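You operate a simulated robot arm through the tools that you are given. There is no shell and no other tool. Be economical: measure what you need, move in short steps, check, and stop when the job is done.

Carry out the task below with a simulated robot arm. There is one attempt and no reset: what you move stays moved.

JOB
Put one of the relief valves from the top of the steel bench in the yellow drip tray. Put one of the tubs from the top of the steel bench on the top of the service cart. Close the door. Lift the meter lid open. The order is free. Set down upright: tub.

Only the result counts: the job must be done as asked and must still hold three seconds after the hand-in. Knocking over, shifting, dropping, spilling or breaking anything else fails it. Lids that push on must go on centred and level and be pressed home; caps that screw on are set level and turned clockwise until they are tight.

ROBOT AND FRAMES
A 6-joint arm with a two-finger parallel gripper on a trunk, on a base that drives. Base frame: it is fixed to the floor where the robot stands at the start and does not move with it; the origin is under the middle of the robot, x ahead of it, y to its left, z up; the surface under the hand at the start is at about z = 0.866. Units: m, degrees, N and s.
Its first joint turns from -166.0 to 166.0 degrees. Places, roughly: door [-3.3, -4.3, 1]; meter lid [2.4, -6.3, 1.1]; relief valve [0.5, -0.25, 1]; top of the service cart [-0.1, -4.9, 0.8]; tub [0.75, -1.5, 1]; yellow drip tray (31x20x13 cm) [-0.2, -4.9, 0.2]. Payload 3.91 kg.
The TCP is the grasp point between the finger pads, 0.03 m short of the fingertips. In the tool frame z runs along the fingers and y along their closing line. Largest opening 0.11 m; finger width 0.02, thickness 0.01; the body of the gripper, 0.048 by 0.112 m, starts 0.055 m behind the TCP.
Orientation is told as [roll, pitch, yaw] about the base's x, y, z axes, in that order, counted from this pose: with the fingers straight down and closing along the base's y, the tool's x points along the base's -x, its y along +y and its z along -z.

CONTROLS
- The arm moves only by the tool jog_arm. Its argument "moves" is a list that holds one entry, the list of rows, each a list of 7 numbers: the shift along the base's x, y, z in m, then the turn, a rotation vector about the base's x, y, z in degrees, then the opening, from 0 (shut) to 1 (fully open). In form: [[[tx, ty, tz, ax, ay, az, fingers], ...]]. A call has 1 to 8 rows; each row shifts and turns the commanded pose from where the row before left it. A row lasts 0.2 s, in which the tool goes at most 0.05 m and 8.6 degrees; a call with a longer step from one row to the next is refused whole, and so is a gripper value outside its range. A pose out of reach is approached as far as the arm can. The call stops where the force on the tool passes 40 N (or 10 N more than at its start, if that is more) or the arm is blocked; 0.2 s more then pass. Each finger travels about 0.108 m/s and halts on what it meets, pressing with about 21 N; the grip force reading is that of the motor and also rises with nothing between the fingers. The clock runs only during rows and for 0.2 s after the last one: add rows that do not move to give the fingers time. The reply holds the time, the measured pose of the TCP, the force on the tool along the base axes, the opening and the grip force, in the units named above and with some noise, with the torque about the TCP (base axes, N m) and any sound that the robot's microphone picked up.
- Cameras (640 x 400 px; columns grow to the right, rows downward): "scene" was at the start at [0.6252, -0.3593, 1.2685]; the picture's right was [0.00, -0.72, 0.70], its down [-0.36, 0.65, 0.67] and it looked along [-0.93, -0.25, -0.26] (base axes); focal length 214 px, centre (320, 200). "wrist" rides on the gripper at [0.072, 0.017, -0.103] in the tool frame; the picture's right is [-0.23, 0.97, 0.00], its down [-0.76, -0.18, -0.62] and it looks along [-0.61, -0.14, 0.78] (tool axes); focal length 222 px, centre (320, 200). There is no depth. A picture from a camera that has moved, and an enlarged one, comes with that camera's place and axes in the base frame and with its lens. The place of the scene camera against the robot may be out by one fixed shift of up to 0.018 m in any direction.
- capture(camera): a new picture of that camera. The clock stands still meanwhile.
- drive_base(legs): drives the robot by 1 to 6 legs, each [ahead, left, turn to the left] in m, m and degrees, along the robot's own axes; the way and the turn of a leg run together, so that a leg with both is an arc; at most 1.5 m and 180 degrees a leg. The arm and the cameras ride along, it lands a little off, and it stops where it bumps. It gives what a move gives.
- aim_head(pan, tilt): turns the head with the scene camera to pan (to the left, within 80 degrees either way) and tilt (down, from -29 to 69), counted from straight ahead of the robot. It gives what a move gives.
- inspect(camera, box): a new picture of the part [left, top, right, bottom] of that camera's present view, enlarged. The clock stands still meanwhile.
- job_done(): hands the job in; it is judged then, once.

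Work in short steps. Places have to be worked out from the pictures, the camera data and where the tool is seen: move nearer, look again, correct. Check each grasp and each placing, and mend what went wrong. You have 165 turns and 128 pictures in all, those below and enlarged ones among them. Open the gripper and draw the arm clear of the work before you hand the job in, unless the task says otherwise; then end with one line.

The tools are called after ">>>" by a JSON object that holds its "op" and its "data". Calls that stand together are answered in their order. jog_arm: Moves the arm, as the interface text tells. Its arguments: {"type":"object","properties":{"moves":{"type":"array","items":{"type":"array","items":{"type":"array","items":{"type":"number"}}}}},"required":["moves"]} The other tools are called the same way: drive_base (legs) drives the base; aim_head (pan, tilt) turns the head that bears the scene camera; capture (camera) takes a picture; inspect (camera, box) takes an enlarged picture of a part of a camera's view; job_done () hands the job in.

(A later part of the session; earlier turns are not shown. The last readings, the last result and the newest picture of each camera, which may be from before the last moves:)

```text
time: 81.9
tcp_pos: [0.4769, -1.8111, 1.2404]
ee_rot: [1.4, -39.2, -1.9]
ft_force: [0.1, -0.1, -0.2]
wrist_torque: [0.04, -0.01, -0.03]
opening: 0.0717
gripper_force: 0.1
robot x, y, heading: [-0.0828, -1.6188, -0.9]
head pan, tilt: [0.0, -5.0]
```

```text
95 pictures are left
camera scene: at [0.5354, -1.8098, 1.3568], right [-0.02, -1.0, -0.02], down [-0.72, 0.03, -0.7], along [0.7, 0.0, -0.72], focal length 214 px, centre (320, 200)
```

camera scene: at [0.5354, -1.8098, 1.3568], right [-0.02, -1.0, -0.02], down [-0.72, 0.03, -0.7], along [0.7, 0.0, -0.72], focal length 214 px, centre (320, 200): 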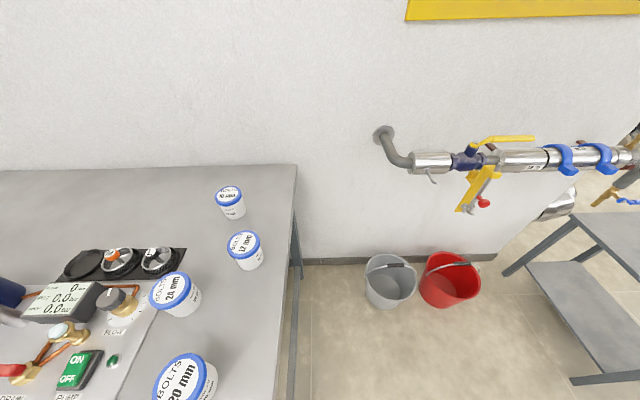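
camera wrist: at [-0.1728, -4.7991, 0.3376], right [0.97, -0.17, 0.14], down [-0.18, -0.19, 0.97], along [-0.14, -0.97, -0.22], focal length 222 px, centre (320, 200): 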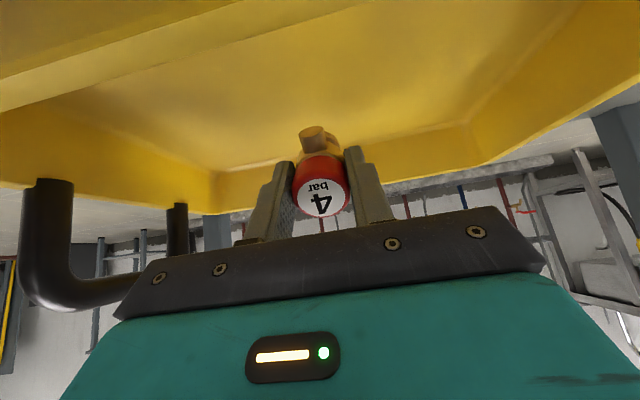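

Tubs lie at about x 0.57–0.96, y≈-1.52..-1.64; the 12 mm one at ≈[0.80,-1.64] looks well isolated (Ø≈0.075). I bring the tool vertical, move over it, and open fully.

>>> {"op": "drive_base", "data": {"legs": [[0.08, 0, 0.9]]}}

>>> {"op": "jog_arm", "data": {"moves": [[[0.03, 0.03, -0.01, 0, 7.8, 0, 1], [0.03, 0.03, -0.01, 0, 7.8, 0, 1], [0.03, 0.03, -0.01, 0, 7.8, 0, 1], [0.03, 0.03, -0.01, 0, 7.8, 0, 1], [0.03, 0.03, -0.01, 0, 7.8, 0, 1]]]}}

>>> {"op": "aim_head", "data": {"pan": 0, "tilt": 25}}

>>> {"op": "capture", "data": {"camera": "scene"}}

>>> {"op": "capture", "data": {"camera": "wrist"}}

```text
time: 82.9
tcp_pos: [0.5627, -1.8021, 1.2385]
ee_rot: [1.5, -39.1, -0.9]
ft_force: [0.0, 0.4, 0.6]
wrist_torque: [-0.01, 0.02, 0.01]
opening: 0.0714
gripper_force: 0.1
robot x, y, heading: [-0.0027, -1.6156, -0.2]
head pan, tilt: [0.0, -5.0]
```

```text
time: 84.1
tcp_pos: [0.7109, -1.6536, 1.19]
ee_rot: [0.9, -0.1, -0.7]
ft_force: [-0.6, -0.9, 1.1]
wrist_torque: [0.03, -0.15, -0.01]
opening: 0.11
gripper_force: 0.1
robot x, y, heading: [-0.0054, -1.615, -0.1]
head pan, tilt: [0.0, -5.0]
```

```text
time: 85.1
tcp_pos: [0.7122, -1.6528, 1.19]
ee_rot: [0.9, -0.2, -0.7]
ft_force: [0.0, -0.3, 0.3]
wrist_torque: [-0.01, 0.02, 0.02]
opening: 0.1102
gripper_force: 0.0
robot x, y, heading: [0.0011, -1.6217, -0.2]
head pan, tilt: [0.0, 25.0]
```

```text
94 pictures are left
camera scene: at [0.7757, -1.6508, 1.2382], right [-0.01, -1.0, -0.02], down [-0.91, 0.0, 0.42], along [-0.42, 0.02, -0.91], focal length 214 px, centre (320, 200)
```

scene: 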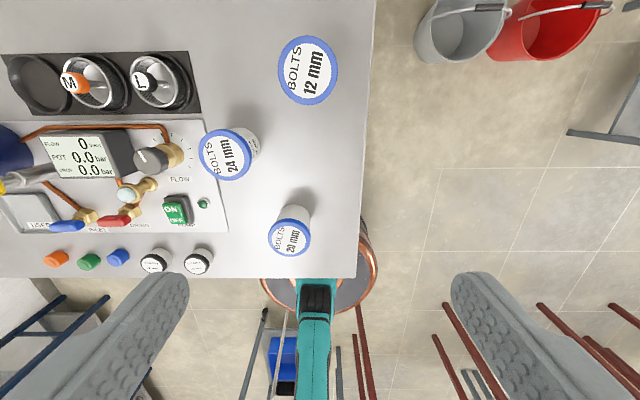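

```text
93 pictures are left
camera wrist: at [0.6384, -1.6389, 1.2947], right [0.24, 0.97, 0.02], down [0.76, -0.2, 0.62], along [0.61, -0.14, -0.78], focal length 222 px, centre (320, 200)
```

wrist: 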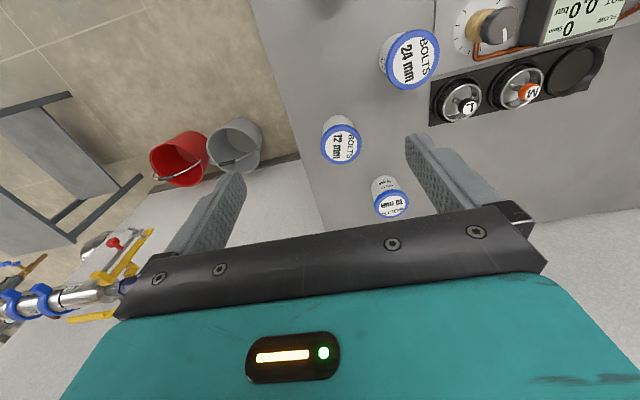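

12 mm tub lid ≈[0.811,-1.637,0.931], Ø 0.074. I move above it and re-measure.

>>> {"op": "jog_arm", "data": {"moves": [[[0.04, 0.005, -0.02, -0.9, 0, 0.7, 1], [0.04, 0.005, -0.025, 0, 0, 0, 1], [0.02, 0.005, -0.04, 0, 0, 0, 1], [0, 0, -0.04, 0, 0, 0, 1], [0, 0, -0.03, 0, 0, 0, 1]]]}}

>>> {"op": "capture", "data": {"camera": "scene"}}

>>> {"op": "capture", "data": {"camera": "wrist"}}

```text
time: 86.3
tcp_pos: [0.8115, -1.6346, 1.0312]
ee_rot: [0.0, -0.1, 0.0]
ft_force: [0.2, -0.2, 0.2]
wrist_torque: [0.02, 0.02, -0.01]
opening: 0.11
gripper_force: 0.1
robot x, y, heading: [-0.0003, -1.6185, 0.1]
head pan, tilt: [0.0, 25.0]
```

```text
92 pictures are left
camera scene: at [0.8753, -1.6294, 1.0792], right [0.0, -1.0, 0.0], down [-0.91, 0.0, 0.42], along [-0.42, 0.0, -0.91], focal length 214 px, centre (320, 200)
```

scene: 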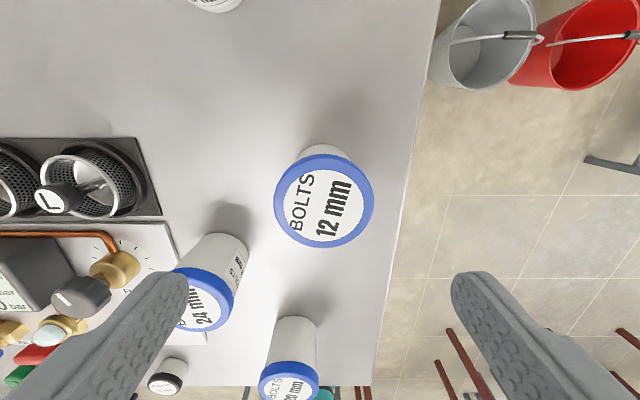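

```text
91 pictures are left
camera wrist: at [0.738, -1.6181, 1.1354], right [0.23, 0.97, 0.0], down [0.76, -0.18, 0.63], along [0.61, -0.14, -0.78], focal length 222 px, centre (320, 200)
```

wrist: 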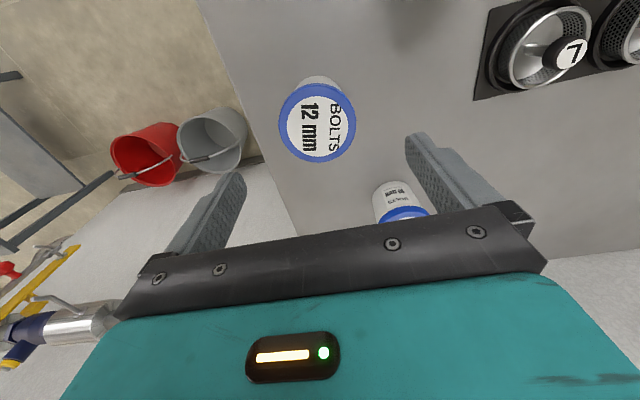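

Lid at ≈[0.805,-1.635,0.935]. I descend around it.

>>> {"op": "jog_arm", "data": {"moves": [[[-0.005, 0, -0.04, 0, 0, 0, 1], [0, 0, -0.04, 0, 0, 0, 1], [0, 0, -0.025, 0, 0, 0, 1], [0, 0, -0.013, 0, 0, 0, 1]]]}}

>>> {"op": "capture", "data": {"camera": "scene"}}

```text
time: 87.3
tcp_pos: [0.8042, -1.6359, 0.9187]
ee_rot: [-0.1, -0.2, 0.0]
ft_force: [-0.5, 0.0, -0.1]
wrist_torque: [0.0, 0.02, 0.01]
opening: 0.1099
gripper_force: 0.0
robot x, y, heading: [-0.0, -1.6173, 0.0]
head pan, tilt: [0.0, 25.0]
```

```text
90 pictures are left
camera scene: at [0.8686, -1.6317, 0.9662], right [0.0, -1.0, 0.0], down [-0.91, 0.0, 0.42], along [-0.42, 0.0, -0.91], focal length 214 px, centre (320, 200)
```

scene: 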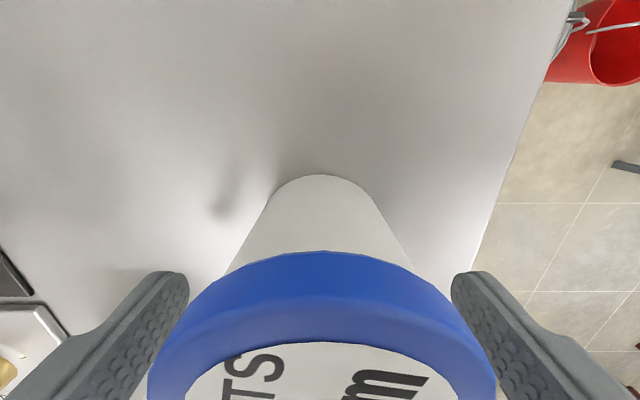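

Centred. I lower a further 8 mm, close and lift slightly.

>>> {"op": "jog_arm", "data": {"moves": [[[0, 0, -0.008, 0, 0, 0, 1], [0, 0, 0, 0, 0, 0, 0.7], [0, 0, 0, 0, 0, 0, 0.4], [0, 0, 0, 0, 0, 0, 0.4], [0, 0, 0, 0, 0, 0, 0.4]]]}}

>>> {"op": "jog_arm", "data": {"moves": [[[0, 0, 0.01, 0, 0, 0, 0.4], [0, 0, 0.02, 0, 0, 0, 0.4], [0, 0, 0.02, 0, 0, 0, 0.4]]]}}

>>> {"op": "capture", "data": {"camera": "scene"}}

>>> {"op": "capture", "data": {"camera": "wrist"}}

```text
time: 88.5
tcp_pos: [0.8065, -1.6362, 0.9093]
ee_rot: [0.0, -0.2, 0.0]
ft_force: [1.2, -1.6, 0.6]
wrist_torque: [0.17, -0.03, -0.04]
opening: 0.0707
gripper_force: 21.0
robot x, y, heading: [-0.0025, -1.6207, -0.1]
head pan, tilt: [0.0, 25.0]
```

```text
time: 89.3
tcp_pos: [0.8069, -1.6364, 0.9584]
ee_rot: [0.1, -0.2, 0.0]
ft_force: [0.8, -0.4, -7.8]
wrist_torque: [0.03, 0.04, -0.03]
opening: 0.0711
gripper_force: 21.1
robot x, y, heading: [-0.0012, -1.6159, -0.1]
head pan, tilt: [0.0, 25.0]
```

```text
89 pictures are left
camera scene: at [0.8711, -1.6322, 1.0065], right [0.0, -1.0, 0.0], down [-0.91, 0.0, 0.42], along [-0.42, 0.0, -0.91], focal length 214 px, centre (320, 200)
```

scene: 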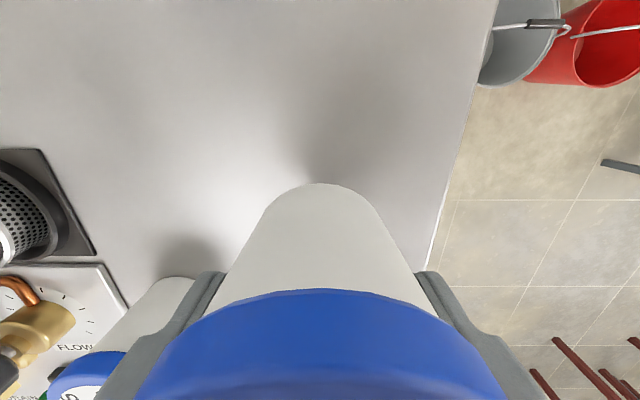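

```text
88 pictures are left
camera wrist: at [0.7339, -1.6209, 1.0629], right [0.23, 0.97, 0.0], down [0.76, -0.18, 0.62], along [0.61, -0.14, -0.78], focal length 222 px, centre (320, 200)
```

wrist: 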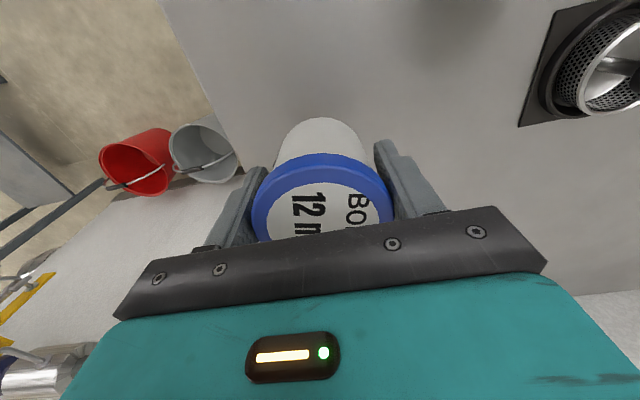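

Tub lifted whole (~0.8 kg). I raise it high and retract before turning.

>>> {"op": "jog_arm", "data": {"moves": [[[0, 0, 0.045, 0, 0, 0, 0.4], [0, 0, 0.045, 0, 0, 0, 0.4], [0, 0, 0.045, 0, 0, 0, 0.4], [0, 0, 0.045, 0, 0, 0, 0.4], [-0.035, 0, 0.03, 0, 0, 0, 0.4], [-0.045, 0, 0, 0, 0, 0, 0.4], [-0.045, 0, 0, 0, 0, 0, 0.4], [-0.045, 0, 0, 0, 0, 0, 0.4]]]}}

>>> {"op": "jog_arm", "data": {"moves": [[[-0.045, 0, 0, 0, 0, 0, 0.4], [-0.045, 0, 0, 0, 0, 0, 0.4], [-0.045, 0, 0, 0, 0, 0, 0.4]]]}}

>>> {"op": "drive_base", "data": {"legs": [[-0.06, 0, 0], [0, 0, -90], [1.2, -0.05, 0], [1.1, -0.05, 0]]}}

>>> {"op": "aim_head", "data": {"pan": 0, "tilt": -29}}

>>> {"op": "capture", "data": {"camera": "scene"}}

```text
time: 91.1
tcp_pos: [0.6368, -1.6383, 1.1672]
ee_rot: [0.0, 0.0, 0.0]
ft_force: [1.0, 0.1, -8.3]
wrist_torque: [-0.02, 0.16, 0.01]
opening: 0.0709
gripper_force: 20.7
robot x, y, heading: [-0.0023, -1.6176, 0.1]
head pan, tilt: [0.0, 25.0]
```

```text
time: 91.9
tcp_pos: [0.5016, -1.6383, 1.1685]
ee_rot: [-0.1, 0.0, 0.1]
ft_force: [2.6, 0.3, -8.2]
wrist_torque: [0.0, 0.08, 0.01]
opening: 0.0704
gripper_force: 21.4
robot x, y, heading: [-0.0012, -1.623, -0.2]
head pan, tilt: [0.0, 25.0]
```

```text
time: 107.7
tcp_pos: [-0.2704, -4.4235, 1.1688]
ee_rot: [0.0, 0.0, -91.2]
ft_force: [0.3, 0.3, -6.6]
wrist_torque: [0.02, -0.01, -0.03]
opening: 0.0707
gripper_force: 20.9
robot x, y, heading: [-0.236, -3.9225, -91.5]
head pan, tilt: [0.0, 25.0]
```

```text
time: 108.9
tcp_pos: [-0.2689, -4.4234, 1.1696]
ee_rot: [0.0, -0.1, -91.0]
ft_force: [-0.3, -0.5, -7.1]
wrist_torque: [0.05, 0.04, -0.01]
opening: 0.0709
gripper_force: 21.0
robot x, y, heading: [-0.238, -3.9224, -90.9]
head pan, tilt: [0.0, -28.6]
```

```text
87 pictures are left
camera scene: at [-0.2776, -4.5691, 1.242], right [-1.0, 0.02, 0.0], down [0.02, 0.88, -0.48], along [-0.01, -0.48, -0.88], focal length 214 px, centre (320, 200)
```

scene: 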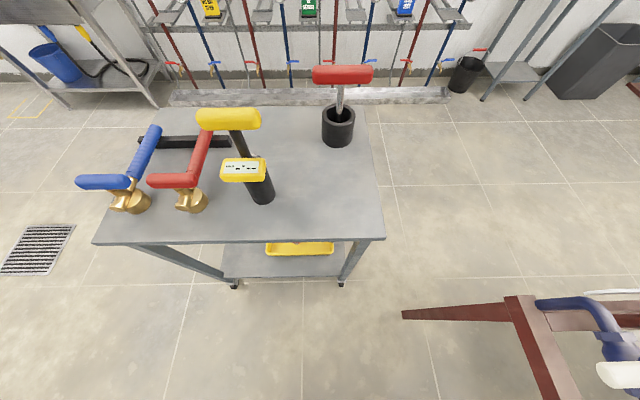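

Target [-0.31,-4.81]. I carry the tub forward at height, then lower.

>>> {"op": "jog_arm", "data": {"moves": [[[-0.005, -0.048, 0, 0, 0, 0, 0.4], [-0.005, -0.048, 0, 0, 0, 0, 0.4], [-0.005, -0.048, 0, 0, 0, 0, 0.4], [-0.005, -0.048, 0, 0, 0, 0, 0.4], [-0.005, -0.048, 0, 0, 0, 0, 0.4], [-0.005, -0.048, 0, 0, 0, 0, 0.4], [-0.005, -0.048, 0, 0, 0, 0, 0.4], [-0.005, -0.048, 0, 0, 0, 0, 0.4]]]}}

>>> {"op": "jog_arm", "data": {"moves": [[[0, 0, -0.048, 0, 0, 0, 0.4], [0, 0, -0.048, 0, 0, 0, 0.4], [0, 0, -0.048, 0, 0, 0, 0.4], [0, 0, -0.04, 0, 0, 0, 0.4], [0, 0, -0.04, 0, 0, 0, 0.4]]]}}

>>> {"op": "aim_head", "data": {"pan": 0, "tilt": 10}}

>>> {"op": "capture", "data": {"camera": "scene"}}

>>> {"op": "capture", "data": {"camera": "wrist"}}

```text
time: 110.7
tcp_pos: [-0.308, -4.8065, 1.1722]
ee_rot: [0.0, -0.3, -91.1]
ft_force: [0.1, 1.4, -4.8]
wrist_torque: [-0.1, 0.02, -0.02]
opening: 0.0706
gripper_force: 20.8
robot x, y, heading: [-0.238, -3.9241, -91.0]
head pan, tilt: [0.0, -28.6]
```

```text
time: 111.9
tcp_pos: [-0.3105, -4.811, 0.9451]
ee_rot: [0.0, -0.2, -91.1]
ft_force: [-0.6, 0.1, -5.8]
wrist_torque: [0.0, -0.02, -0.01]
opening: 0.0705
gripper_force: 21.0
robot x, y, heading: [-0.2377, -3.923, -91.3]
head pan, tilt: [0.0, -28.6]
```

```text
time: 113.0
tcp_pos: [-0.31, -4.8108, 0.9456]
ee_rot: [0.0, 0.0, -91.1]
ft_force: [0.4, -1.2, -7.4]
wrist_torque: [0.05, 0.03, 0.05]
opening: 0.0703
gripper_force: 21.3
robot x, y, heading: [-0.2384, -3.9222, -91.1]
head pan, tilt: [0.0, 10.0]
```

```text
86 pictures are left
camera scene: at [-0.3176, -4.9, 0.9926], right [-1.0, 0.02, 0.0], down [0.02, 0.99, 0.17], along [0.0, 0.17, -0.99], focal length 214 px, centre (320, 200)
```

scene: 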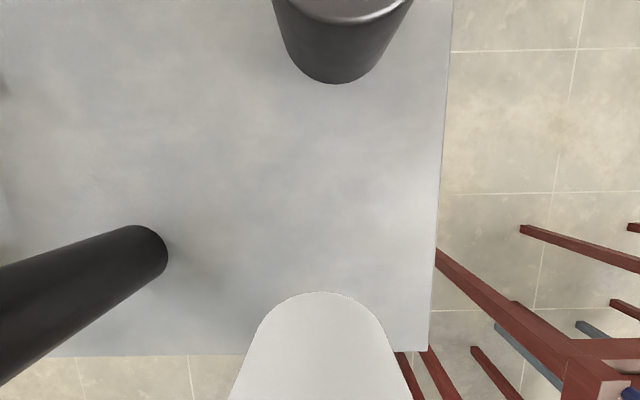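

```text
85 pictures are left
camera wrist: at [-0.2926, -4.7395, 1.0498], right [0.97, -0.25, 0.0], down [-0.19, -0.76, 0.62], along [-0.15, -0.61, -0.78], focal length 222 px, centre (320, 200)
```

wrist: 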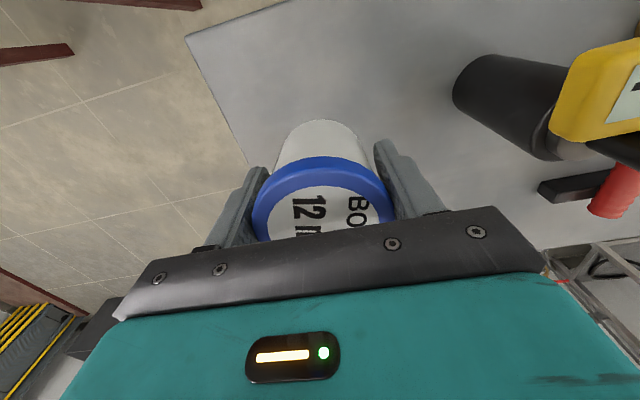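

Clear spot. I shift 15 mm inward and lower to contact.

>>> {"op": "jog_arm", "data": {"moves": [[[0, -0.015, -0.03, 0, 0, 0, 0.4], [0, 0, -0.03, 0, 0, 0, 0.4], [0, 0, -0.02, 0, 0, 0, 0.4]]]}}

>>> {"op": "jog_arm", "data": {"moves": [[[0, 0, -0.007, 0, 0, 0, 0.4], [0, 0, -0.007, 0, 0, 0, 0.4], [0, 0, -0.006, 0, 0, 0, 0.4]]]}}

```text
time: 113.8
tcp_pos: [-0.309, -4.8232, 0.8638]
ee_rot: [0.0, 0.0, -91.0]
ft_force: [-0.4, 1.0, -6.1]
wrist_torque: [0.07, -0.04, 0.0]
opening: 0.0707
gripper_force: 21.0
robot x, y, heading: [-0.2383, -3.9212, -91.2]
head pan, tilt: [0.0, 10.0]
```

```text
time: 114.6
tcp_pos: [-0.3092, -4.8219, 0.8469]
ee_rot: [0.0, -0.4, -91.2]
ft_force: [-2.2, -0.8, 16.5]
wrist_torque: [-0.14, -0.04, -0.21]
opening: 0.0703
gripper_force: 20.8
robot x, y, heading: [-0.2394, -3.9188, -91.1]
head pan, tilt: [0.0, 10.0]
```

Contact made at TCP z 0.847. I ease up 1 mm, open, and rise.

>>> {"op": "jog_arm", "data": {"moves": [[[0, 0, 0.002, 0, 0, 0, 0.4], [0, 0, 0, 0, 0, 0, 0.7], [0, 0, 0, 0, 0, 0, 0.9], [0, 0, 0, 0, 0, 0, 0.9]]]}}

>>> {"op": "jog_arm", "data": {"moves": [[[0, 0, 0.03, 0, 0, 0, 0.9], [0, 0, 0.045, 0, 0, 0, 0.9], [0, 0, 0.045, 0, 0, 0, 0.9], [0, 0, 0.045, 0, 0, 0, 0.9], [0, 0, 0.045, 0, 0, 0, 0.9]]]}}

>>> {"op": "capture", "data": {"camera": "scene"}}

>>> {"op": "capture", "data": {"camera": "wrist"}}

```text
time: 115.6
tcp_pos: [-0.3081, -4.8227, 0.8462]
ee_rot: [0.0, -0.1, -91.1]
ft_force: [0.2, 0.0, 0.2]
wrist_torque: [0.01, 0.03, -0.02]
opening: 0.0991
gripper_force: 0.1
robot x, y, heading: [-0.2409, -3.9237, -91.4]
head pan, tilt: [0.0, 10.0]
```

```text
time: 116.8
tcp_pos: [-0.3086, -4.8232, 1.0541]
ee_rot: [0.0, -0.1, -91.1]
ft_force: [-0.6, 0.0, -0.6]
wrist_torque: [-0.01, -0.04, 0.02]
opening: 0.0989
gripper_force: 0.0
robot x, y, heading: [-0.2433, -3.9224, -91.3]
head pan, tilt: [0.0, 10.0]
```

```text
84 pictures are left
camera scene: at [-0.3162, -4.9133, 1.101], right [-1.0, 0.02, 0.0], down [0.02, 0.98, 0.17], along [0.0, 0.17, -0.98], focal length 214 px, centre (320, 200)
```

scene: 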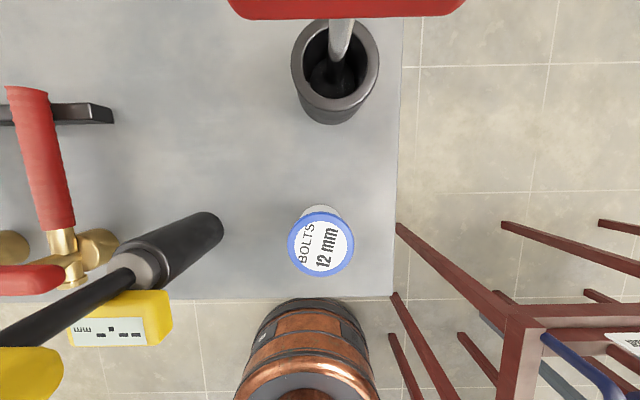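

```text
83 pictures are left
camera wrist: at [-0.2911, -4.7529, 1.1583], right [0.97, -0.25, 0.0], down [-0.19, -0.76, 0.62], along [-0.15, -0.6, -0.78], focal length 222 px, centre (320, 200)
```

wrist: 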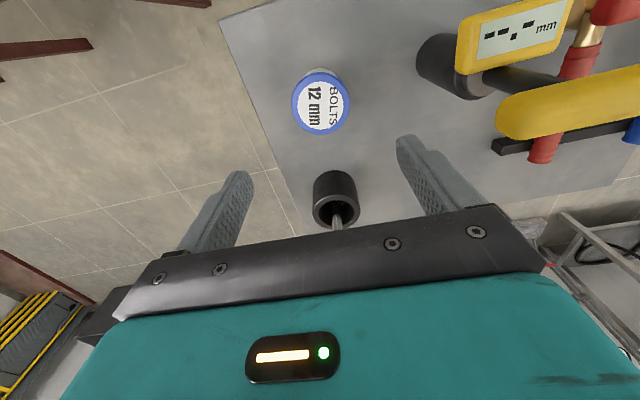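

Tub stands upright. I raise and retract, pitching the hand forward to look around for the meter lid (left) and the door (right).

>>> {"op": "jog_arm", "data": {"moves": [[[0, 0, 0.045, 0, 0, 0, 0.5], [0, 0, 0.045, 0, 0, 0, 0.5], [0, 0.045, 0.01, 0, 0, 0, 0.5], [0, 0.045, 0.01, 0, 0, 0, 0.5], [0, 0.045, 0.01, 0, 0, 0, 0.5], [0, 0.045, 0.01, 0, 0, 0, 0.5], [0, 0.045, 0, 0, 0, 0, 0.5], [0, 0.045, 0, 0, 0, 0, 0.5]]]}}

>>> {"op": "jog_arm", "data": {"moves": [[[0, 0.045, 0, -8.5, 0, 0, 0.5], [0, 0.045, 0, -8.5, 0, 0, 0.5], [0, 0, 0, -8.5, 0, 0, 0.5], [0, 0, 0, -8.5, 0, 0, 0.5], [0, 0, 0, -8.5, 0, 0, 0.5], [0, 0, 0, -8.5, 0, 0, 0.5], [0, 0, 0, -8.5, 0, 0, 0.5], [0, 0, 0, -8.5, 0, 0, 0.5]]]}}

>>> {"op": "jog_arm", "data": {"moves": [[[0, 0, 0, -8.5, 0, 0, 0.5], [0, 0, 0, -8.5, 0, 0, 0.5]]]}}

>>> {"op": "aim_head", "data": {"pan": 50, "tilt": 15}}

>>> {"op": "capture", "data": {"camera": "scene"}}

>>> {"op": "aim_head", "data": {"pan": -75, "tilt": 15}}

>>> {"op": "capture", "data": {"camera": "scene"}}

```text
time: 118.6
tcp_pos: [-0.3092, -4.5572, 1.1879]
ee_rot: [-0.1, -0.1, -91.1]
ft_force: [0.4, -1.0, -0.7]
wrist_torque: [0.11, -0.04, 0.02]
opening: 0.0552
gripper_force: 0.1
robot x, y, heading: [-0.241, -3.9229, -91.0]
head pan, tilt: [0.0, 10.0]
```

```text
time: 120.4
tcp_pos: [-0.3092, -4.4642, 1.1864]
ee_rot: [2.7, -68.1, -93.0]
ft_force: [-0.1, 0.5, -0.1]
wrist_torque: [-0.01, 0.0, -0.02]
opening: 0.0548
gripper_force: 0.1
robot x, y, heading: [-0.2386, -3.9255, -91.3]
head pan, tilt: [0.0, 10.0]
```

```text
time: 121.0
tcp_pos: [-0.3093, -4.4621, 1.1875]
ee_rot: [11.5, -85.0, -101.7]
ft_force: [0.7, -0.5, 0.0]
wrist_torque: [-0.01, 0.01, -0.01]
opening: 0.0547
gripper_force: 0.1
robot x, y, heading: [-0.2386, -3.9256, -91.1]
head pan, tilt: [0.0, 10.0]
```

```text
time: 122.1
tcp_pos: [-0.3093, -4.4633, 1.1882]
ee_rot: [10.9, -84.9, -101.0]
ft_force: [0.6, -0.3, -0.3]
wrist_torque: [-0.02, 0.0, -0.01]
opening: 0.055
gripper_force: 0.1
robot x, y, heading: [-0.2361, -3.9233, -91.1]
head pan, tilt: [50.0, 15.0]
```

```text
82 pictures are left
camera scene: at [-0.2444, -4.3959, 1.2898], right [-0.64, -0.76, -0.08], down [-0.18, 0.25, -0.95], along [0.74, -0.6, -0.3], focal length 214 px, centre (320, 200)
```

scene: 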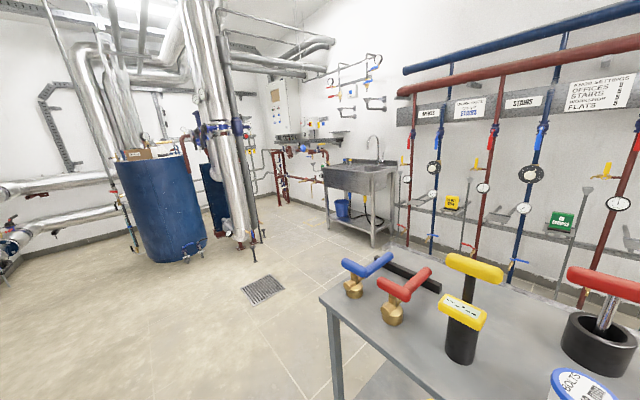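

```text
time: 124.2
tcp_pos: [-0.309, -4.4623, 1.1876]
ee_rot: [10.9, -85.0, -101.0]
ft_force: [0.5, -0.3, -0.3]
wrist_torque: [-0.01, 0.0, -0.02]
opening: 0.0549
gripper_force: 0.1
robot x, y, heading: [-0.2359, -3.9244, -91.0]
head pan, tilt: [-75.0, 15.0]
```

```text
81 pictures are left
camera scene: at [-0.4061, -4.3599, 1.2902], right [-0.26, 0.96, 0.08], down [0.27, 0.15, -0.95], along [-0.93, -0.23, -0.29], focal length 214 px, centre (320, 200)
```

scene: 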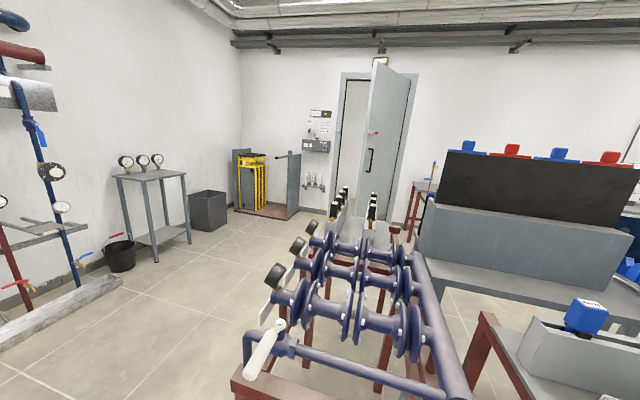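

The door is ajar at the -x wall with its free edge on the left. For the meter lid, I zoom at its expected spot.

>>> {"op": "aim_head", "data": {"pan": 50, "tilt": 5}}

>>> {"op": "inspect", "data": {"camera": "scene", "box": [230, 120, 390, 220]}}

```text
time: 126.2
tcp_pos: [-0.3096, -4.4638, 1.1864]
ee_rot: [10.8, -84.9, -100.9]
ft_force: [0.6, 0.3, -0.1]
wrist_torque: [-0.01, 0.0, 0.0]
opening: 0.055
gripper_force: 0.0
robot x, y, heading: [-0.2378, -3.9209, -91.2]
head pan, tilt: [50.0, 5.0]
```

```text
4.00 times, centred on (310, 170) of scene
camera zoom: at [-0.2458, -4.3963, 1.306], right [-0.64, -0.76, -0.08], down [-0.05, 0.14, -0.99], along [0.76, -0.63, -0.13], focal length 858 px, centre (360, 320)
```

zoom: 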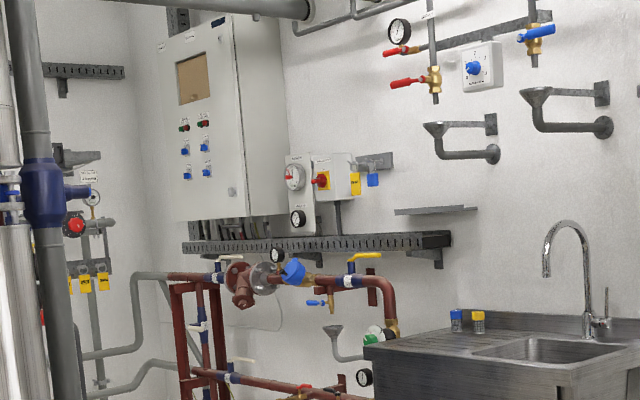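

The blue meter on the red pipe is at ≈[2.4,-6.28,1.08]. I drive around the cart toward it, stopping short to look.

>>> {"op": "drive_base", "data": {"legs": [[0, 0, 81], [1.0, 0, 0], [0, 0, -42], [1.2, 0, 0]]}}

>>> {"op": "aim_head", "data": {"pan": 0, "tilt": 20}}

>>> {"op": "capture", "data": {"camera": "scene"}}

```text
time: 142.6
tcp_pos: [1.7885, -5.526, 1.1879]
ee_rot: [12.8, -85.1, -63.2]
ft_force: [-0.1, -0.2, 0.0]
wrist_torque: [0.0, -0.01, 0.02]
opening: 0.0545
gripper_force: 0.0
robot x, y, heading: [1.4953, -5.0672, -51.6]
head pan, tilt: [50.0, 5.0]
stopped in leg 4: the robot was blocked; the commanded pose is now the measured one
```

```text
time: 143.8
tcp_pos: [1.7892, -5.5258, 1.1868]
ee_rot: [12.8, -85.0, -63.0]
ft_force: [-0.1, 0.3, -0.9]
wrist_torque: [-0.01, -0.02, 0.02]
opening: 0.0548
gripper_force: 0.0
robot x, y, heading: [1.4971, -5.0645, -51.3]
head pan, tilt: [0.0, 20.0]
```

```text
79 pictures are left
camera scene: at [1.7625, -5.499, 1.278], right [-0.77, -0.64, -0.02], down [-0.26, 0.33, -0.91], along [0.59, -0.69, -0.42], focal length 214 px, centre (320, 200)
```

scene: 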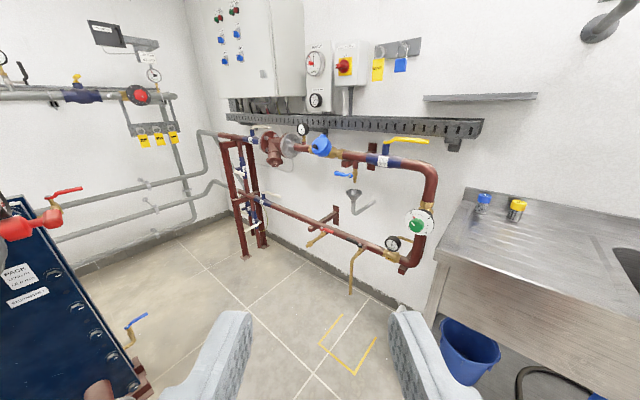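

The drive was blocked near the end; I look around left and down to see by what.

>>> {"op": "aim_head", "data": {"pan": 70, "tilt": 40}}

>>> {"op": "capture", "data": {"camera": "scene"}}

>>> {"op": "aim_head", "data": {"pan": -75, "tilt": 40}}

>>> {"op": "capture", "data": {"camera": "scene"}}

```text
time: 145.2
tcp_pos: [1.7889, -5.5269, 1.1873]
ee_rot: [12.8, -85.0, -63.0]
ft_force: [-0.4, -0.2, 0.1]
wrist_torque: [0.0, -0.04, -0.01]
opening: 0.0552
gripper_force: 0.1
robot x, y, heading: [1.4938, -5.0667, -51.1]
head pan, tilt: [70.0, 40.0]
```

```text
78 pictures are left
camera scene: at [1.7817, -5.3966, 1.2536], right [0.34, -0.94, -0.09], down [-0.63, -0.16, -0.76], along [0.7, 0.31, -0.65], focal length 214 px, centre (320, 200)
```

scene: 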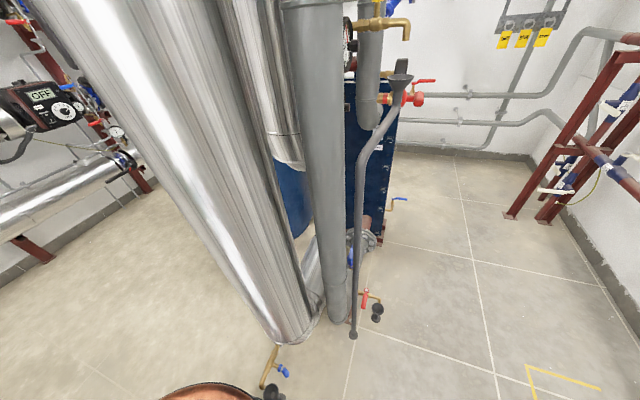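

```text
time: 147.5
tcp_pos: [1.7888, -5.5264, 1.1871]
ee_rot: [13.0, -85.1, -63.1]
ft_force: [0.1, 0.2, 0.6]
wrist_torque: [-0.01, -0.02, -0.04]
opening: 0.0551
gripper_force: 0.1
robot x, y, heading: [1.4949, -5.0644, -51.4]
head pan, tilt: [-75.0, 40.0]
```

```text
77 pictures are left
camera scene: at [1.6528, -5.4949, 1.2511], right [-0.82, 0.57, 0.08], down [0.34, 0.58, -0.74], along [-0.47, -0.58, -0.67], focal length 214 px, centre (320, 200)
```

scene: 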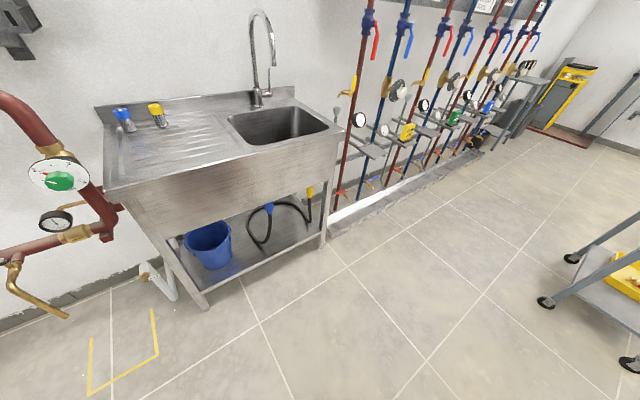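

It touched the drain cock of the fixed steel column at my left. I back off and go around toward [1.8,-5.55].

>>> {"op": "drive_base", "data": {"legs": [[-0.05, -0.05, 0], [0.38, -0.3, 0], [0.2, 0.22, 0]]}}

>>> {"op": "aim_head", "data": {"pan": 10, "tilt": 20}}

>>> {"op": "capture", "data": {"camera": "scene"}}

```text
time: 152.7
tcp_pos: [2.0228, -6.0344, 1.1884]
ee_rot: [12.9, -85.0, -62.9]
ft_force: [1.0, -0.2, 0.6]
wrist_torque: [0.04, 0.0, 0.03]
opening: 0.0552
gripper_force: 0.1
robot x, y, heading: [1.7284, -5.5758, -51.3]
head pan, tilt: [-75.0, 40.0]
```

```text
time: 154.3
tcp_pos: [2.0228, -6.0352, 1.1871]
ee_rot: [13.0, -85.1, -63.0]
ft_force: [-0.4, -0.7, -0.3]
wrist_torque: [0.0, -0.03, 0.02]
opening: 0.0548
gripper_force: 0.1
robot x, y, heading: [1.7305, -5.5744, -51.1]
head pan, tilt: [10.0, 20.0]
```

```text
76 pictures are left
camera scene: at [2.0076, -5.9967, 1.2784], right [-0.65, -0.76, -0.03], down [-0.3, 0.29, -0.91], along [0.7, -0.58, -0.42], focal length 214 px, centre (320, 200)
```

scene: 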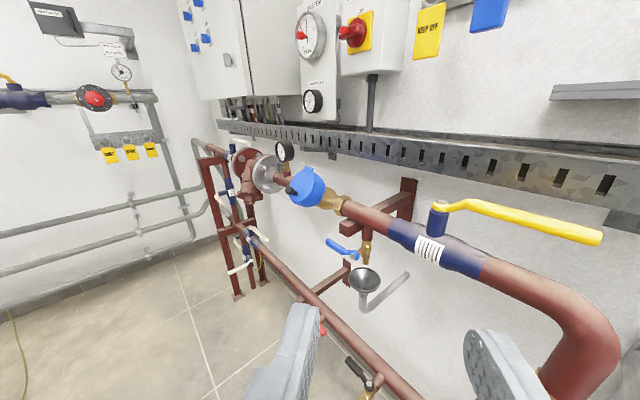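

Now zoom on the meter.

>>> {"op": "inspect", "data": {"camera": "scene", "box": [250, 140, 378, 220]}}

```text
5.00 times, centred on (314, 180) of scene
camera zoom: at [2.0076, -5.9967, 1.2784], right [-0.65, -0.76, -0.03], down [-0.3, 0.29, -0.91], along [0.7, -0.58, -0.42], focal length 1072 px, centre (350, 300)
```

zoom: 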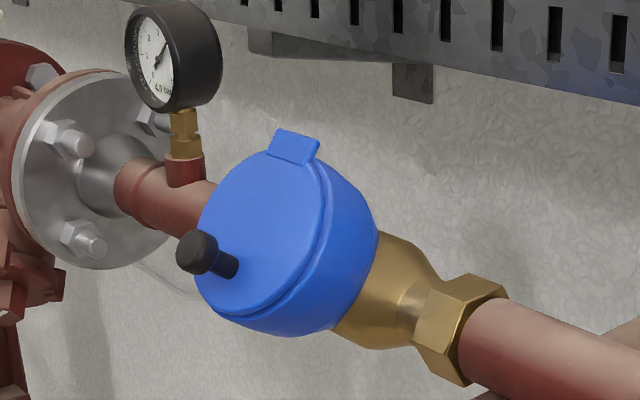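

The lid is hinged at top (axis along x), face tilted ~30° up facing +y, with a black knob near the bottom at ≈[2.41,-6.24,1.09]. I retract the arm, turn to face -y and shift sideways nearer.

>>> {"op": "jog_arm", "data": {"moves": [[[-0.023, 0.029, 0.02, 0, 0, 0, 0.3], [-0.023, 0.029, 0.02, 0, 0, 0, 0.3], [-0.023, 0.029, 0.01, 0, 0, 0, 0.3], [-0.023, 0.029, 0, 0, 0, 0, 0.3]]]}}

>>> {"op": "drive_base", "data": {"legs": [[0, 0, -38.9]]}}

>>> {"op": "drive_base", "data": {"legs": [[0.1, 0.4, 0]]}}

>>> {"op": "aim_head", "data": {"pan": 20, "tilt": 25}}

>>> {"op": "capture", "data": {"camera": "scene"}}

```text
time: 155.3
tcp_pos: [1.93, -5.9176, 1.2365]
ee_rot: [12.7, -85.1, -62.9]
ft_force: [0.3, -0.3, 0.4]
wrist_torque: [-0.03, 0.0, 0.01]
opening: 0.0332
gripper_force: 0.1
robot x, y, heading: [1.7312, -5.5782, -51.5]
head pan, tilt: [10.0, 20.0]
```

```text
time: 157.5
tcp_pos: [1.6706, -5.9683, 1.2366]
ee_rot: [12.8, -85.0, -101.7]
ft_force: [0.3, 0.2, -0.1]
wrist_torque: [0.04, 0.01, 0.01]
opening: 0.0327
gripper_force: 0.1
robot x, y, heading: [1.7237, -5.5761, -90.0]
head pan, tilt: [10.0, 20.0]
```

```text
time: 159.1
tcp_pos: [1.8454, -6.0343, 1.23]
ee_rot: [13.3, -84.2, -99.9]
ft_force: [0.2, 0.4, -0.5]
wrist_torque: [0.0, 0.0, 0.0]
opening: 0.0326
gripper_force: 0.1
robot x, y, heading: [1.8909, -5.6254, -87.7]
head pan, tilt: [10.0, 20.0]
stopped in leg 1: the robot was blocked; the commanded pose is now the measured one
```

```text
time: 159.8
tcp_pos: [1.8454, -6.0337, 1.2316]
ee_rot: [13.9, -84.2, -100.3]
ft_force: [-0.4, -0.8, 0.5]
wrist_torque: [0.0, 0.0, 0.04]
opening: 0.0329
gripper_force: 0.1
robot x, y, heading: [1.888, -5.6255, -87.9]
head pan, tilt: [20.0, 25.0]
```

```text
74 pictures are left
camera scene: at [1.8671, -5.9907, 1.3164], right [-0.92, -0.39, -0.06], down [-0.15, 0.48, -0.87], along [0.37, -0.79, -0.5], focal length 214 px, centre (320, 200)
```

scene: 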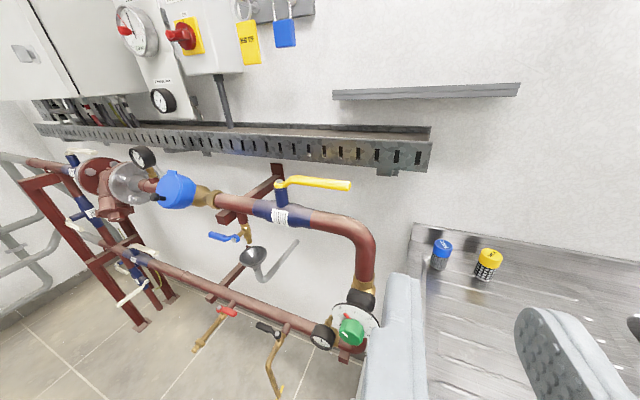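

Blocked again by the column's drain pipe, but the knob is now 0.80 m from the robot axis, so I just back off a little and use the arm from here.

>>> {"op": "drive_base", "data": {"legs": [[0.02, -0.03, 0]]}}

>>> {"op": "jog_arm", "data": {"moves": [[[0.045, 0, 0.01, 6, 0, -3.6, 0.6], [0.048, 0, 0, 6, 0, 0, 0.6], [0.048, 0, 0, 6, 0, 0, 0.6], [0.048, 0, 0, 5, 0, 0, 0.6], [0.048, 0, 0, 0, 0, 0, 0.6], [0.048, 0, 0, 0, 0, 0, 0.6], [0.048, 0, 0, 0, 0, 0, 0.6], [0.048, 0, 0, 0, 0, 0, 0.6]]]}}

>>> {"op": "aim_head", "data": {"pan": 0, "tilt": 0}}

>>> {"op": "capture", "data": {"camera": "scene"}}

```text
time: 160.7
tcp_pos: [1.8205, -6.0462, 1.235]
ee_rot: [12.1, -84.7, -98.7]
ft_force: [-0.3, -0.7, -0.4]
wrist_torque: [-0.02, -0.03, 0.0]
opening: 0.0332
gripper_force: 0.0
robot x, y, heading: [1.8588, -5.6451, -87.4]
head pan, tilt: [20.0, 25.0]
```

```text
time: 162.5
tcp_pos: [2.201, -6.0427, 1.2424]
ee_rot: [2.5, -61.9, -92.9]
ft_force: [-1.4, 0.1, 0.8]
wrist_torque: [0.02, -0.04, 0.02]
opening: 0.0662
gripper_force: 0.0
robot x, y, heading: [1.8625, -5.6473, -87.7]
head pan, tilt: [20.0, 25.0]
```

```text
time: 163.4
tcp_pos: [2.199, -6.0448, 1.2423]
ee_rot: [2.4, -61.7, -92.9]
ft_force: [1.2, 0.7, 0.2]
wrist_torque: [0.0, -0.01, 0.0]
opening: 0.066
gripper_force: 0.2
robot x, y, heading: [1.8577, -5.6498, -87.5]
head pan, tilt: [0.0, 0.0]
```

```text
73 pictures are left
camera scene: at [2.1913, -6.0568, 1.3674], right [-1.0, 0.01, -0.02], down [0.02, 0.47, -0.88], along [0.0, -0.88, -0.47], focal length 214 px, centre (320, 200)
```

scene: 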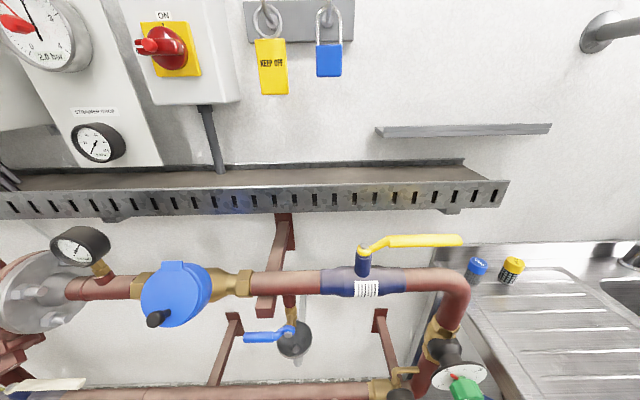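

Lid centre ≈[2.44,-6.305,1.072]. I move in line with it and look again.

>>> {"op": "jog_arm", "data": {"moves": [[[0.047, 0, -0.01, 0, 0, 0, 0.6], [0.047, 0, -0.01, 0, 0, 0, 0.6], [0.047, 0, -0.01, 0, 0, 0, 0.6], [0.047, 0, -0.01, 0, 0, 0, 0.6], [0.045, 0, -0.01, 0, 0, 0, 0.6]]]}}

>>> {"op": "capture", "data": {"camera": "scene"}}

>>> {"op": "capture", "data": {"camera": "wrist"}}

```text
time: 164.6
tcp_pos: [2.4345, -6.0458, 1.1987]
ee_rot: [2.6, -61.9, -92.9]
ft_force: [-2.1, -0.2, 1.2]
wrist_torque: [0.07, -0.08, 0.03]
opening: 0.0663
gripper_force: 0.0
robot x, y, heading: [1.8551, -5.6439, -87.8]
head pan, tilt: [0.0, 0.0]
```

```text
72 pictures are left
camera scene: at [2.4261, -6.0586, 1.3252], right [-1.0, 0.01, -0.02], down [0.02, 0.47, -0.88], along [0.0, -0.88, -0.47], focal length 214 px, centre (320, 200)
```

scene: 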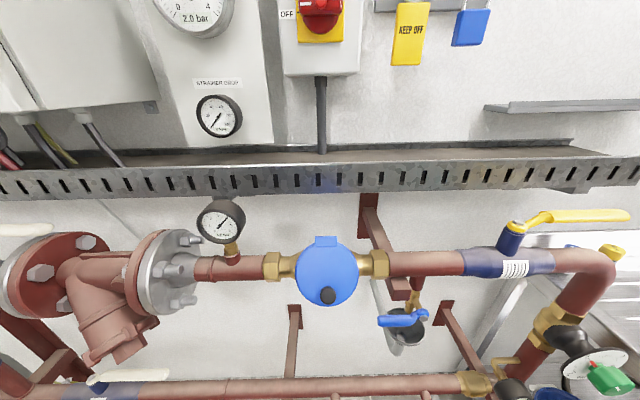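

```text
71 pictures are left
camera wrist: at [2.4524, -5.9226, 1.1858], right [0.97, -0.12, 0.22], down [-0.2, 0.19, 0.96], along [-0.16, -0.97, 0.16], focal length 222 px, centre (320, 200)
```

wrist: 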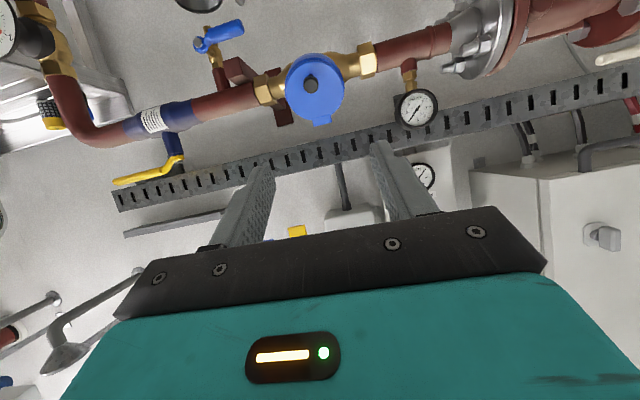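

Knob tip ≈[2.42,-6.248,1.080], hinge ≈[2.42,-6.321,1.115]. I approach along the tool axis, stopping 4 cm short.

>>> {"op": "jog_arm", "data": {"moves": [[[-0.004, -0.04, -0.024, 0, 0, 0, 0.45], [-0.004, -0.04, -0.024, 0, 0, 0, 0.45], [-0.004, -0.04, -0.024, 0, 0, 0, 0.45], [-0.002, -0.035, -0.022, 0, 0, 0, 0.45]]]}}

>>> {"op": "aim_head", "data": {"pan": 0, "tilt": 25}}

>>> {"op": "capture", "data": {"camera": "scene"}}

>>> {"op": "capture", "data": {"camera": "wrist"}}

```text
time: 165.6
tcp_pos: [2.4215, -6.2011, 1.1034]
ee_rot: [2.5, -61.8, -92.7]
ft_force: [0.1, 0.5, 1.2]
wrist_torque: [0.0, -0.04, 0.02]
opening: 0.0495
gripper_force: 0.1
robot x, y, heading: [1.863, -5.6471, -87.2]
head pan, tilt: [0.0, 0.0]
```

```text
time: 166.5
tcp_pos: [2.4211, -6.2021, 1.103]
ee_rot: [2.4, -61.9, -92.8]
ft_force: [-0.1, 0.5, -0.2]
wrist_torque: [0.0, 0.03, 0.0]
opening: 0.0496
gripper_force: 0.0
robot x, y, heading: [1.8592, -5.6499, -87.7]
head pan, tilt: [0.0, 25.0]
```

```text
70 pictures are left
camera scene: at [2.414, -6.1968, 1.1915], right [-1.0, 0.01, -0.02], down [0.02, 0.8, -0.6], along [0.01, -0.6, -0.8], focal length 214 px, centre (320, 200)
```

scene: 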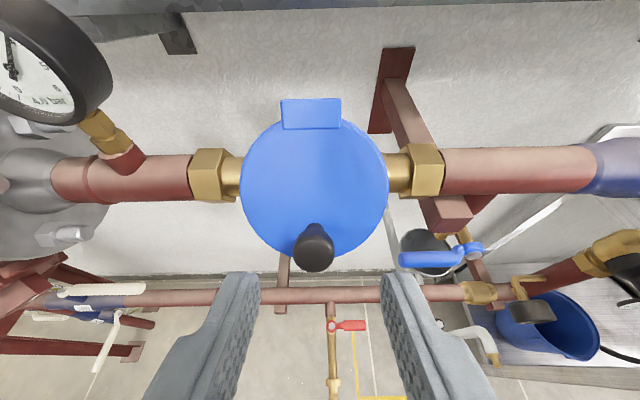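

```text
69 pictures are left
camera wrist: at [2.4392, -6.0778, 1.0887], right [0.97, -0.12, 0.22], down [-0.19, 0.19, 0.96], along [-0.16, -0.97, 0.16], focal length 222 px, centre (320, 200)
```

wrist: 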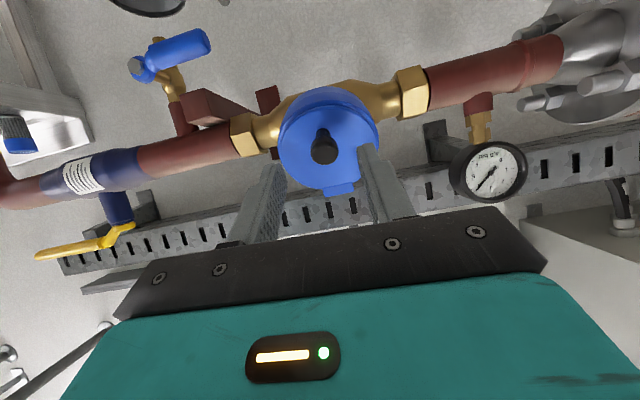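

Aligned. I advance the last ~4 cm and close on the knob.

>>> {"op": "jog_arm", "data": {"moves": [[[0, -0.018, -0.01, 0, 0, 0, 0.45], [0, -0.018, -0.01, 0, 0, 0, 0.45], [0, 0, 0, 0, 0, 0, 0.45]]]}}

>>> {"op": "capture", "data": {"camera": "wrist"}}

>>> {"op": "capture", "data": {"camera": "scene"}}

```text
time: 167.3
tcp_pos: [2.421, -6.2369, 1.0806]
ee_rot: [2.4, -61.8, -92.7]
ft_force: [0.0, 2.6, 2.5]
wrist_torque: [0.05, 0.08, -0.09]
opening: 0.0495
gripper_force: 0.0
robot x, y, heading: [1.8594, -5.6474, -87.5]
head pan, tilt: [0.0, 25.0]
```

```text
68 pictures are left
camera wrist: at [2.4383, -6.1127, 1.0681], right [0.97, -0.12, 0.22], down [-0.19, 0.19, 0.96], along [-0.16, -0.97, 0.16], focal length 222 px, centre (320, 200)
```

wrist: 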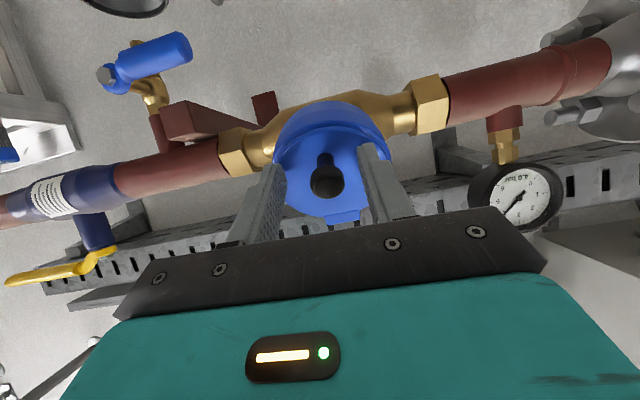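

```text
67 pictures are left
camera scene: at [2.4131, -6.2316, 1.1709], right [-1.0, 0.01, -0.02], down [0.02, 0.8, -0.6], along [0.01, -0.6, -0.8], focal length 214 px, centre (320, 200)
```

scene: 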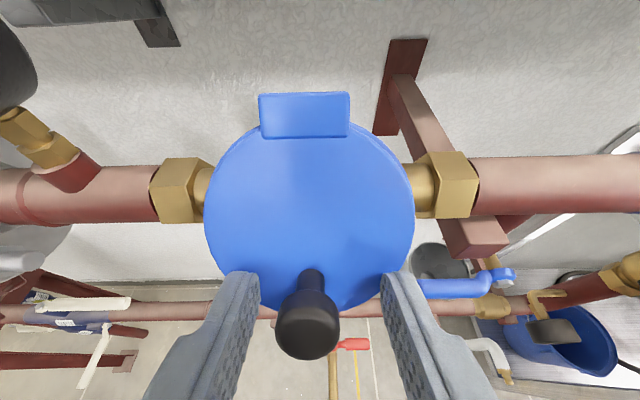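

Fingertips flank the knob, lightly touching the lid. Back off 3 mm and close.

>>> {"op": "jog_arm", "data": {"moves": [[[0, 0.003, 0.002, 0, 0, 0, 0.45], [0, 0, 0, 0, 0, 0, 0.2], [0, 0, 0, 0, 0, 0, 0.0], [0, 0, 0, 0, 0, 0, 0.0]]]}}

>>> {"op": "capture", "data": {"camera": "scene"}}

```text
time: 168.3
tcp_pos: [2.4246, -6.2348, 1.0825]
ee_rot: [2.4, -61.8, -92.5]
ft_force: [10.8, -6.4, -0.9]
wrist_torque: [0.37, -0.02, 0.11]
opening: 0.0199
gripper_force: 45.0
robot x, y, heading: [1.8604, -5.6463, -87.3]
head pan, tilt: [0.0, 25.0]
stopped in row 4: the force on the tool passed its limit at 41 N (the readings are from after the stop); the commanded pose is now the measured one
```

```text
66 pictures are left
camera scene: at [2.417, -6.2283, 1.1726], right [-1.0, 0.01, -0.02], down [0.02, 0.8, -0.6], along [0.01, -0.6, -0.8], focal length 214 px, centre (320, 200)
```

scene: 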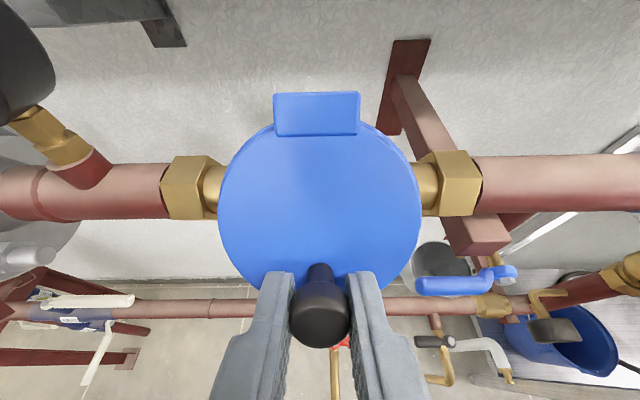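

Knob gripped. I swing it about the hinge: first 18° of arc.

>>> {"op": "jog_arm", "data": {"moves": [[[0, 0.003, 0.0092, 6, 0, 0, 0.1], [0, 0.002, 0.0094, 6, 0, 0, 0.1], [0, 0.001, 0.0096, 6, 0, 0, 0.1]]]}}

>>> {"op": "capture", "data": {"camera": "scene"}}

```text
time: 169.1
tcp_pos: [2.4242, -6.2241, 1.1137]
ee_rot: [1.3, -43.9, -91.7]
ft_force: [3.2, 12.7, -13.7]
wrist_torque: [0.91, 0.02, 0.0]
opening: 0.02
gripper_force: 44.8
robot x, y, heading: [1.8569, -5.6458, -87.0]
head pan, tilt: [0.0, 25.0]
```

```text
65 pictures are left
camera scene: at [2.417, -6.2452, 1.1989], right [-1.0, 0.01, -0.02], down [0.02, 0.95, -0.32], along [0.01, -0.32, -0.95], focal length 214 px, centre (320, 200)
```

scene: 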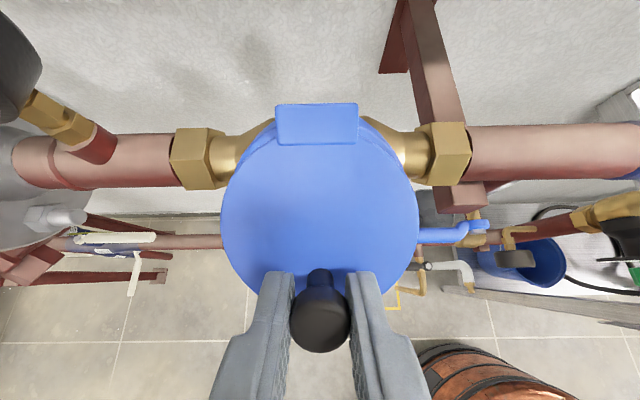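

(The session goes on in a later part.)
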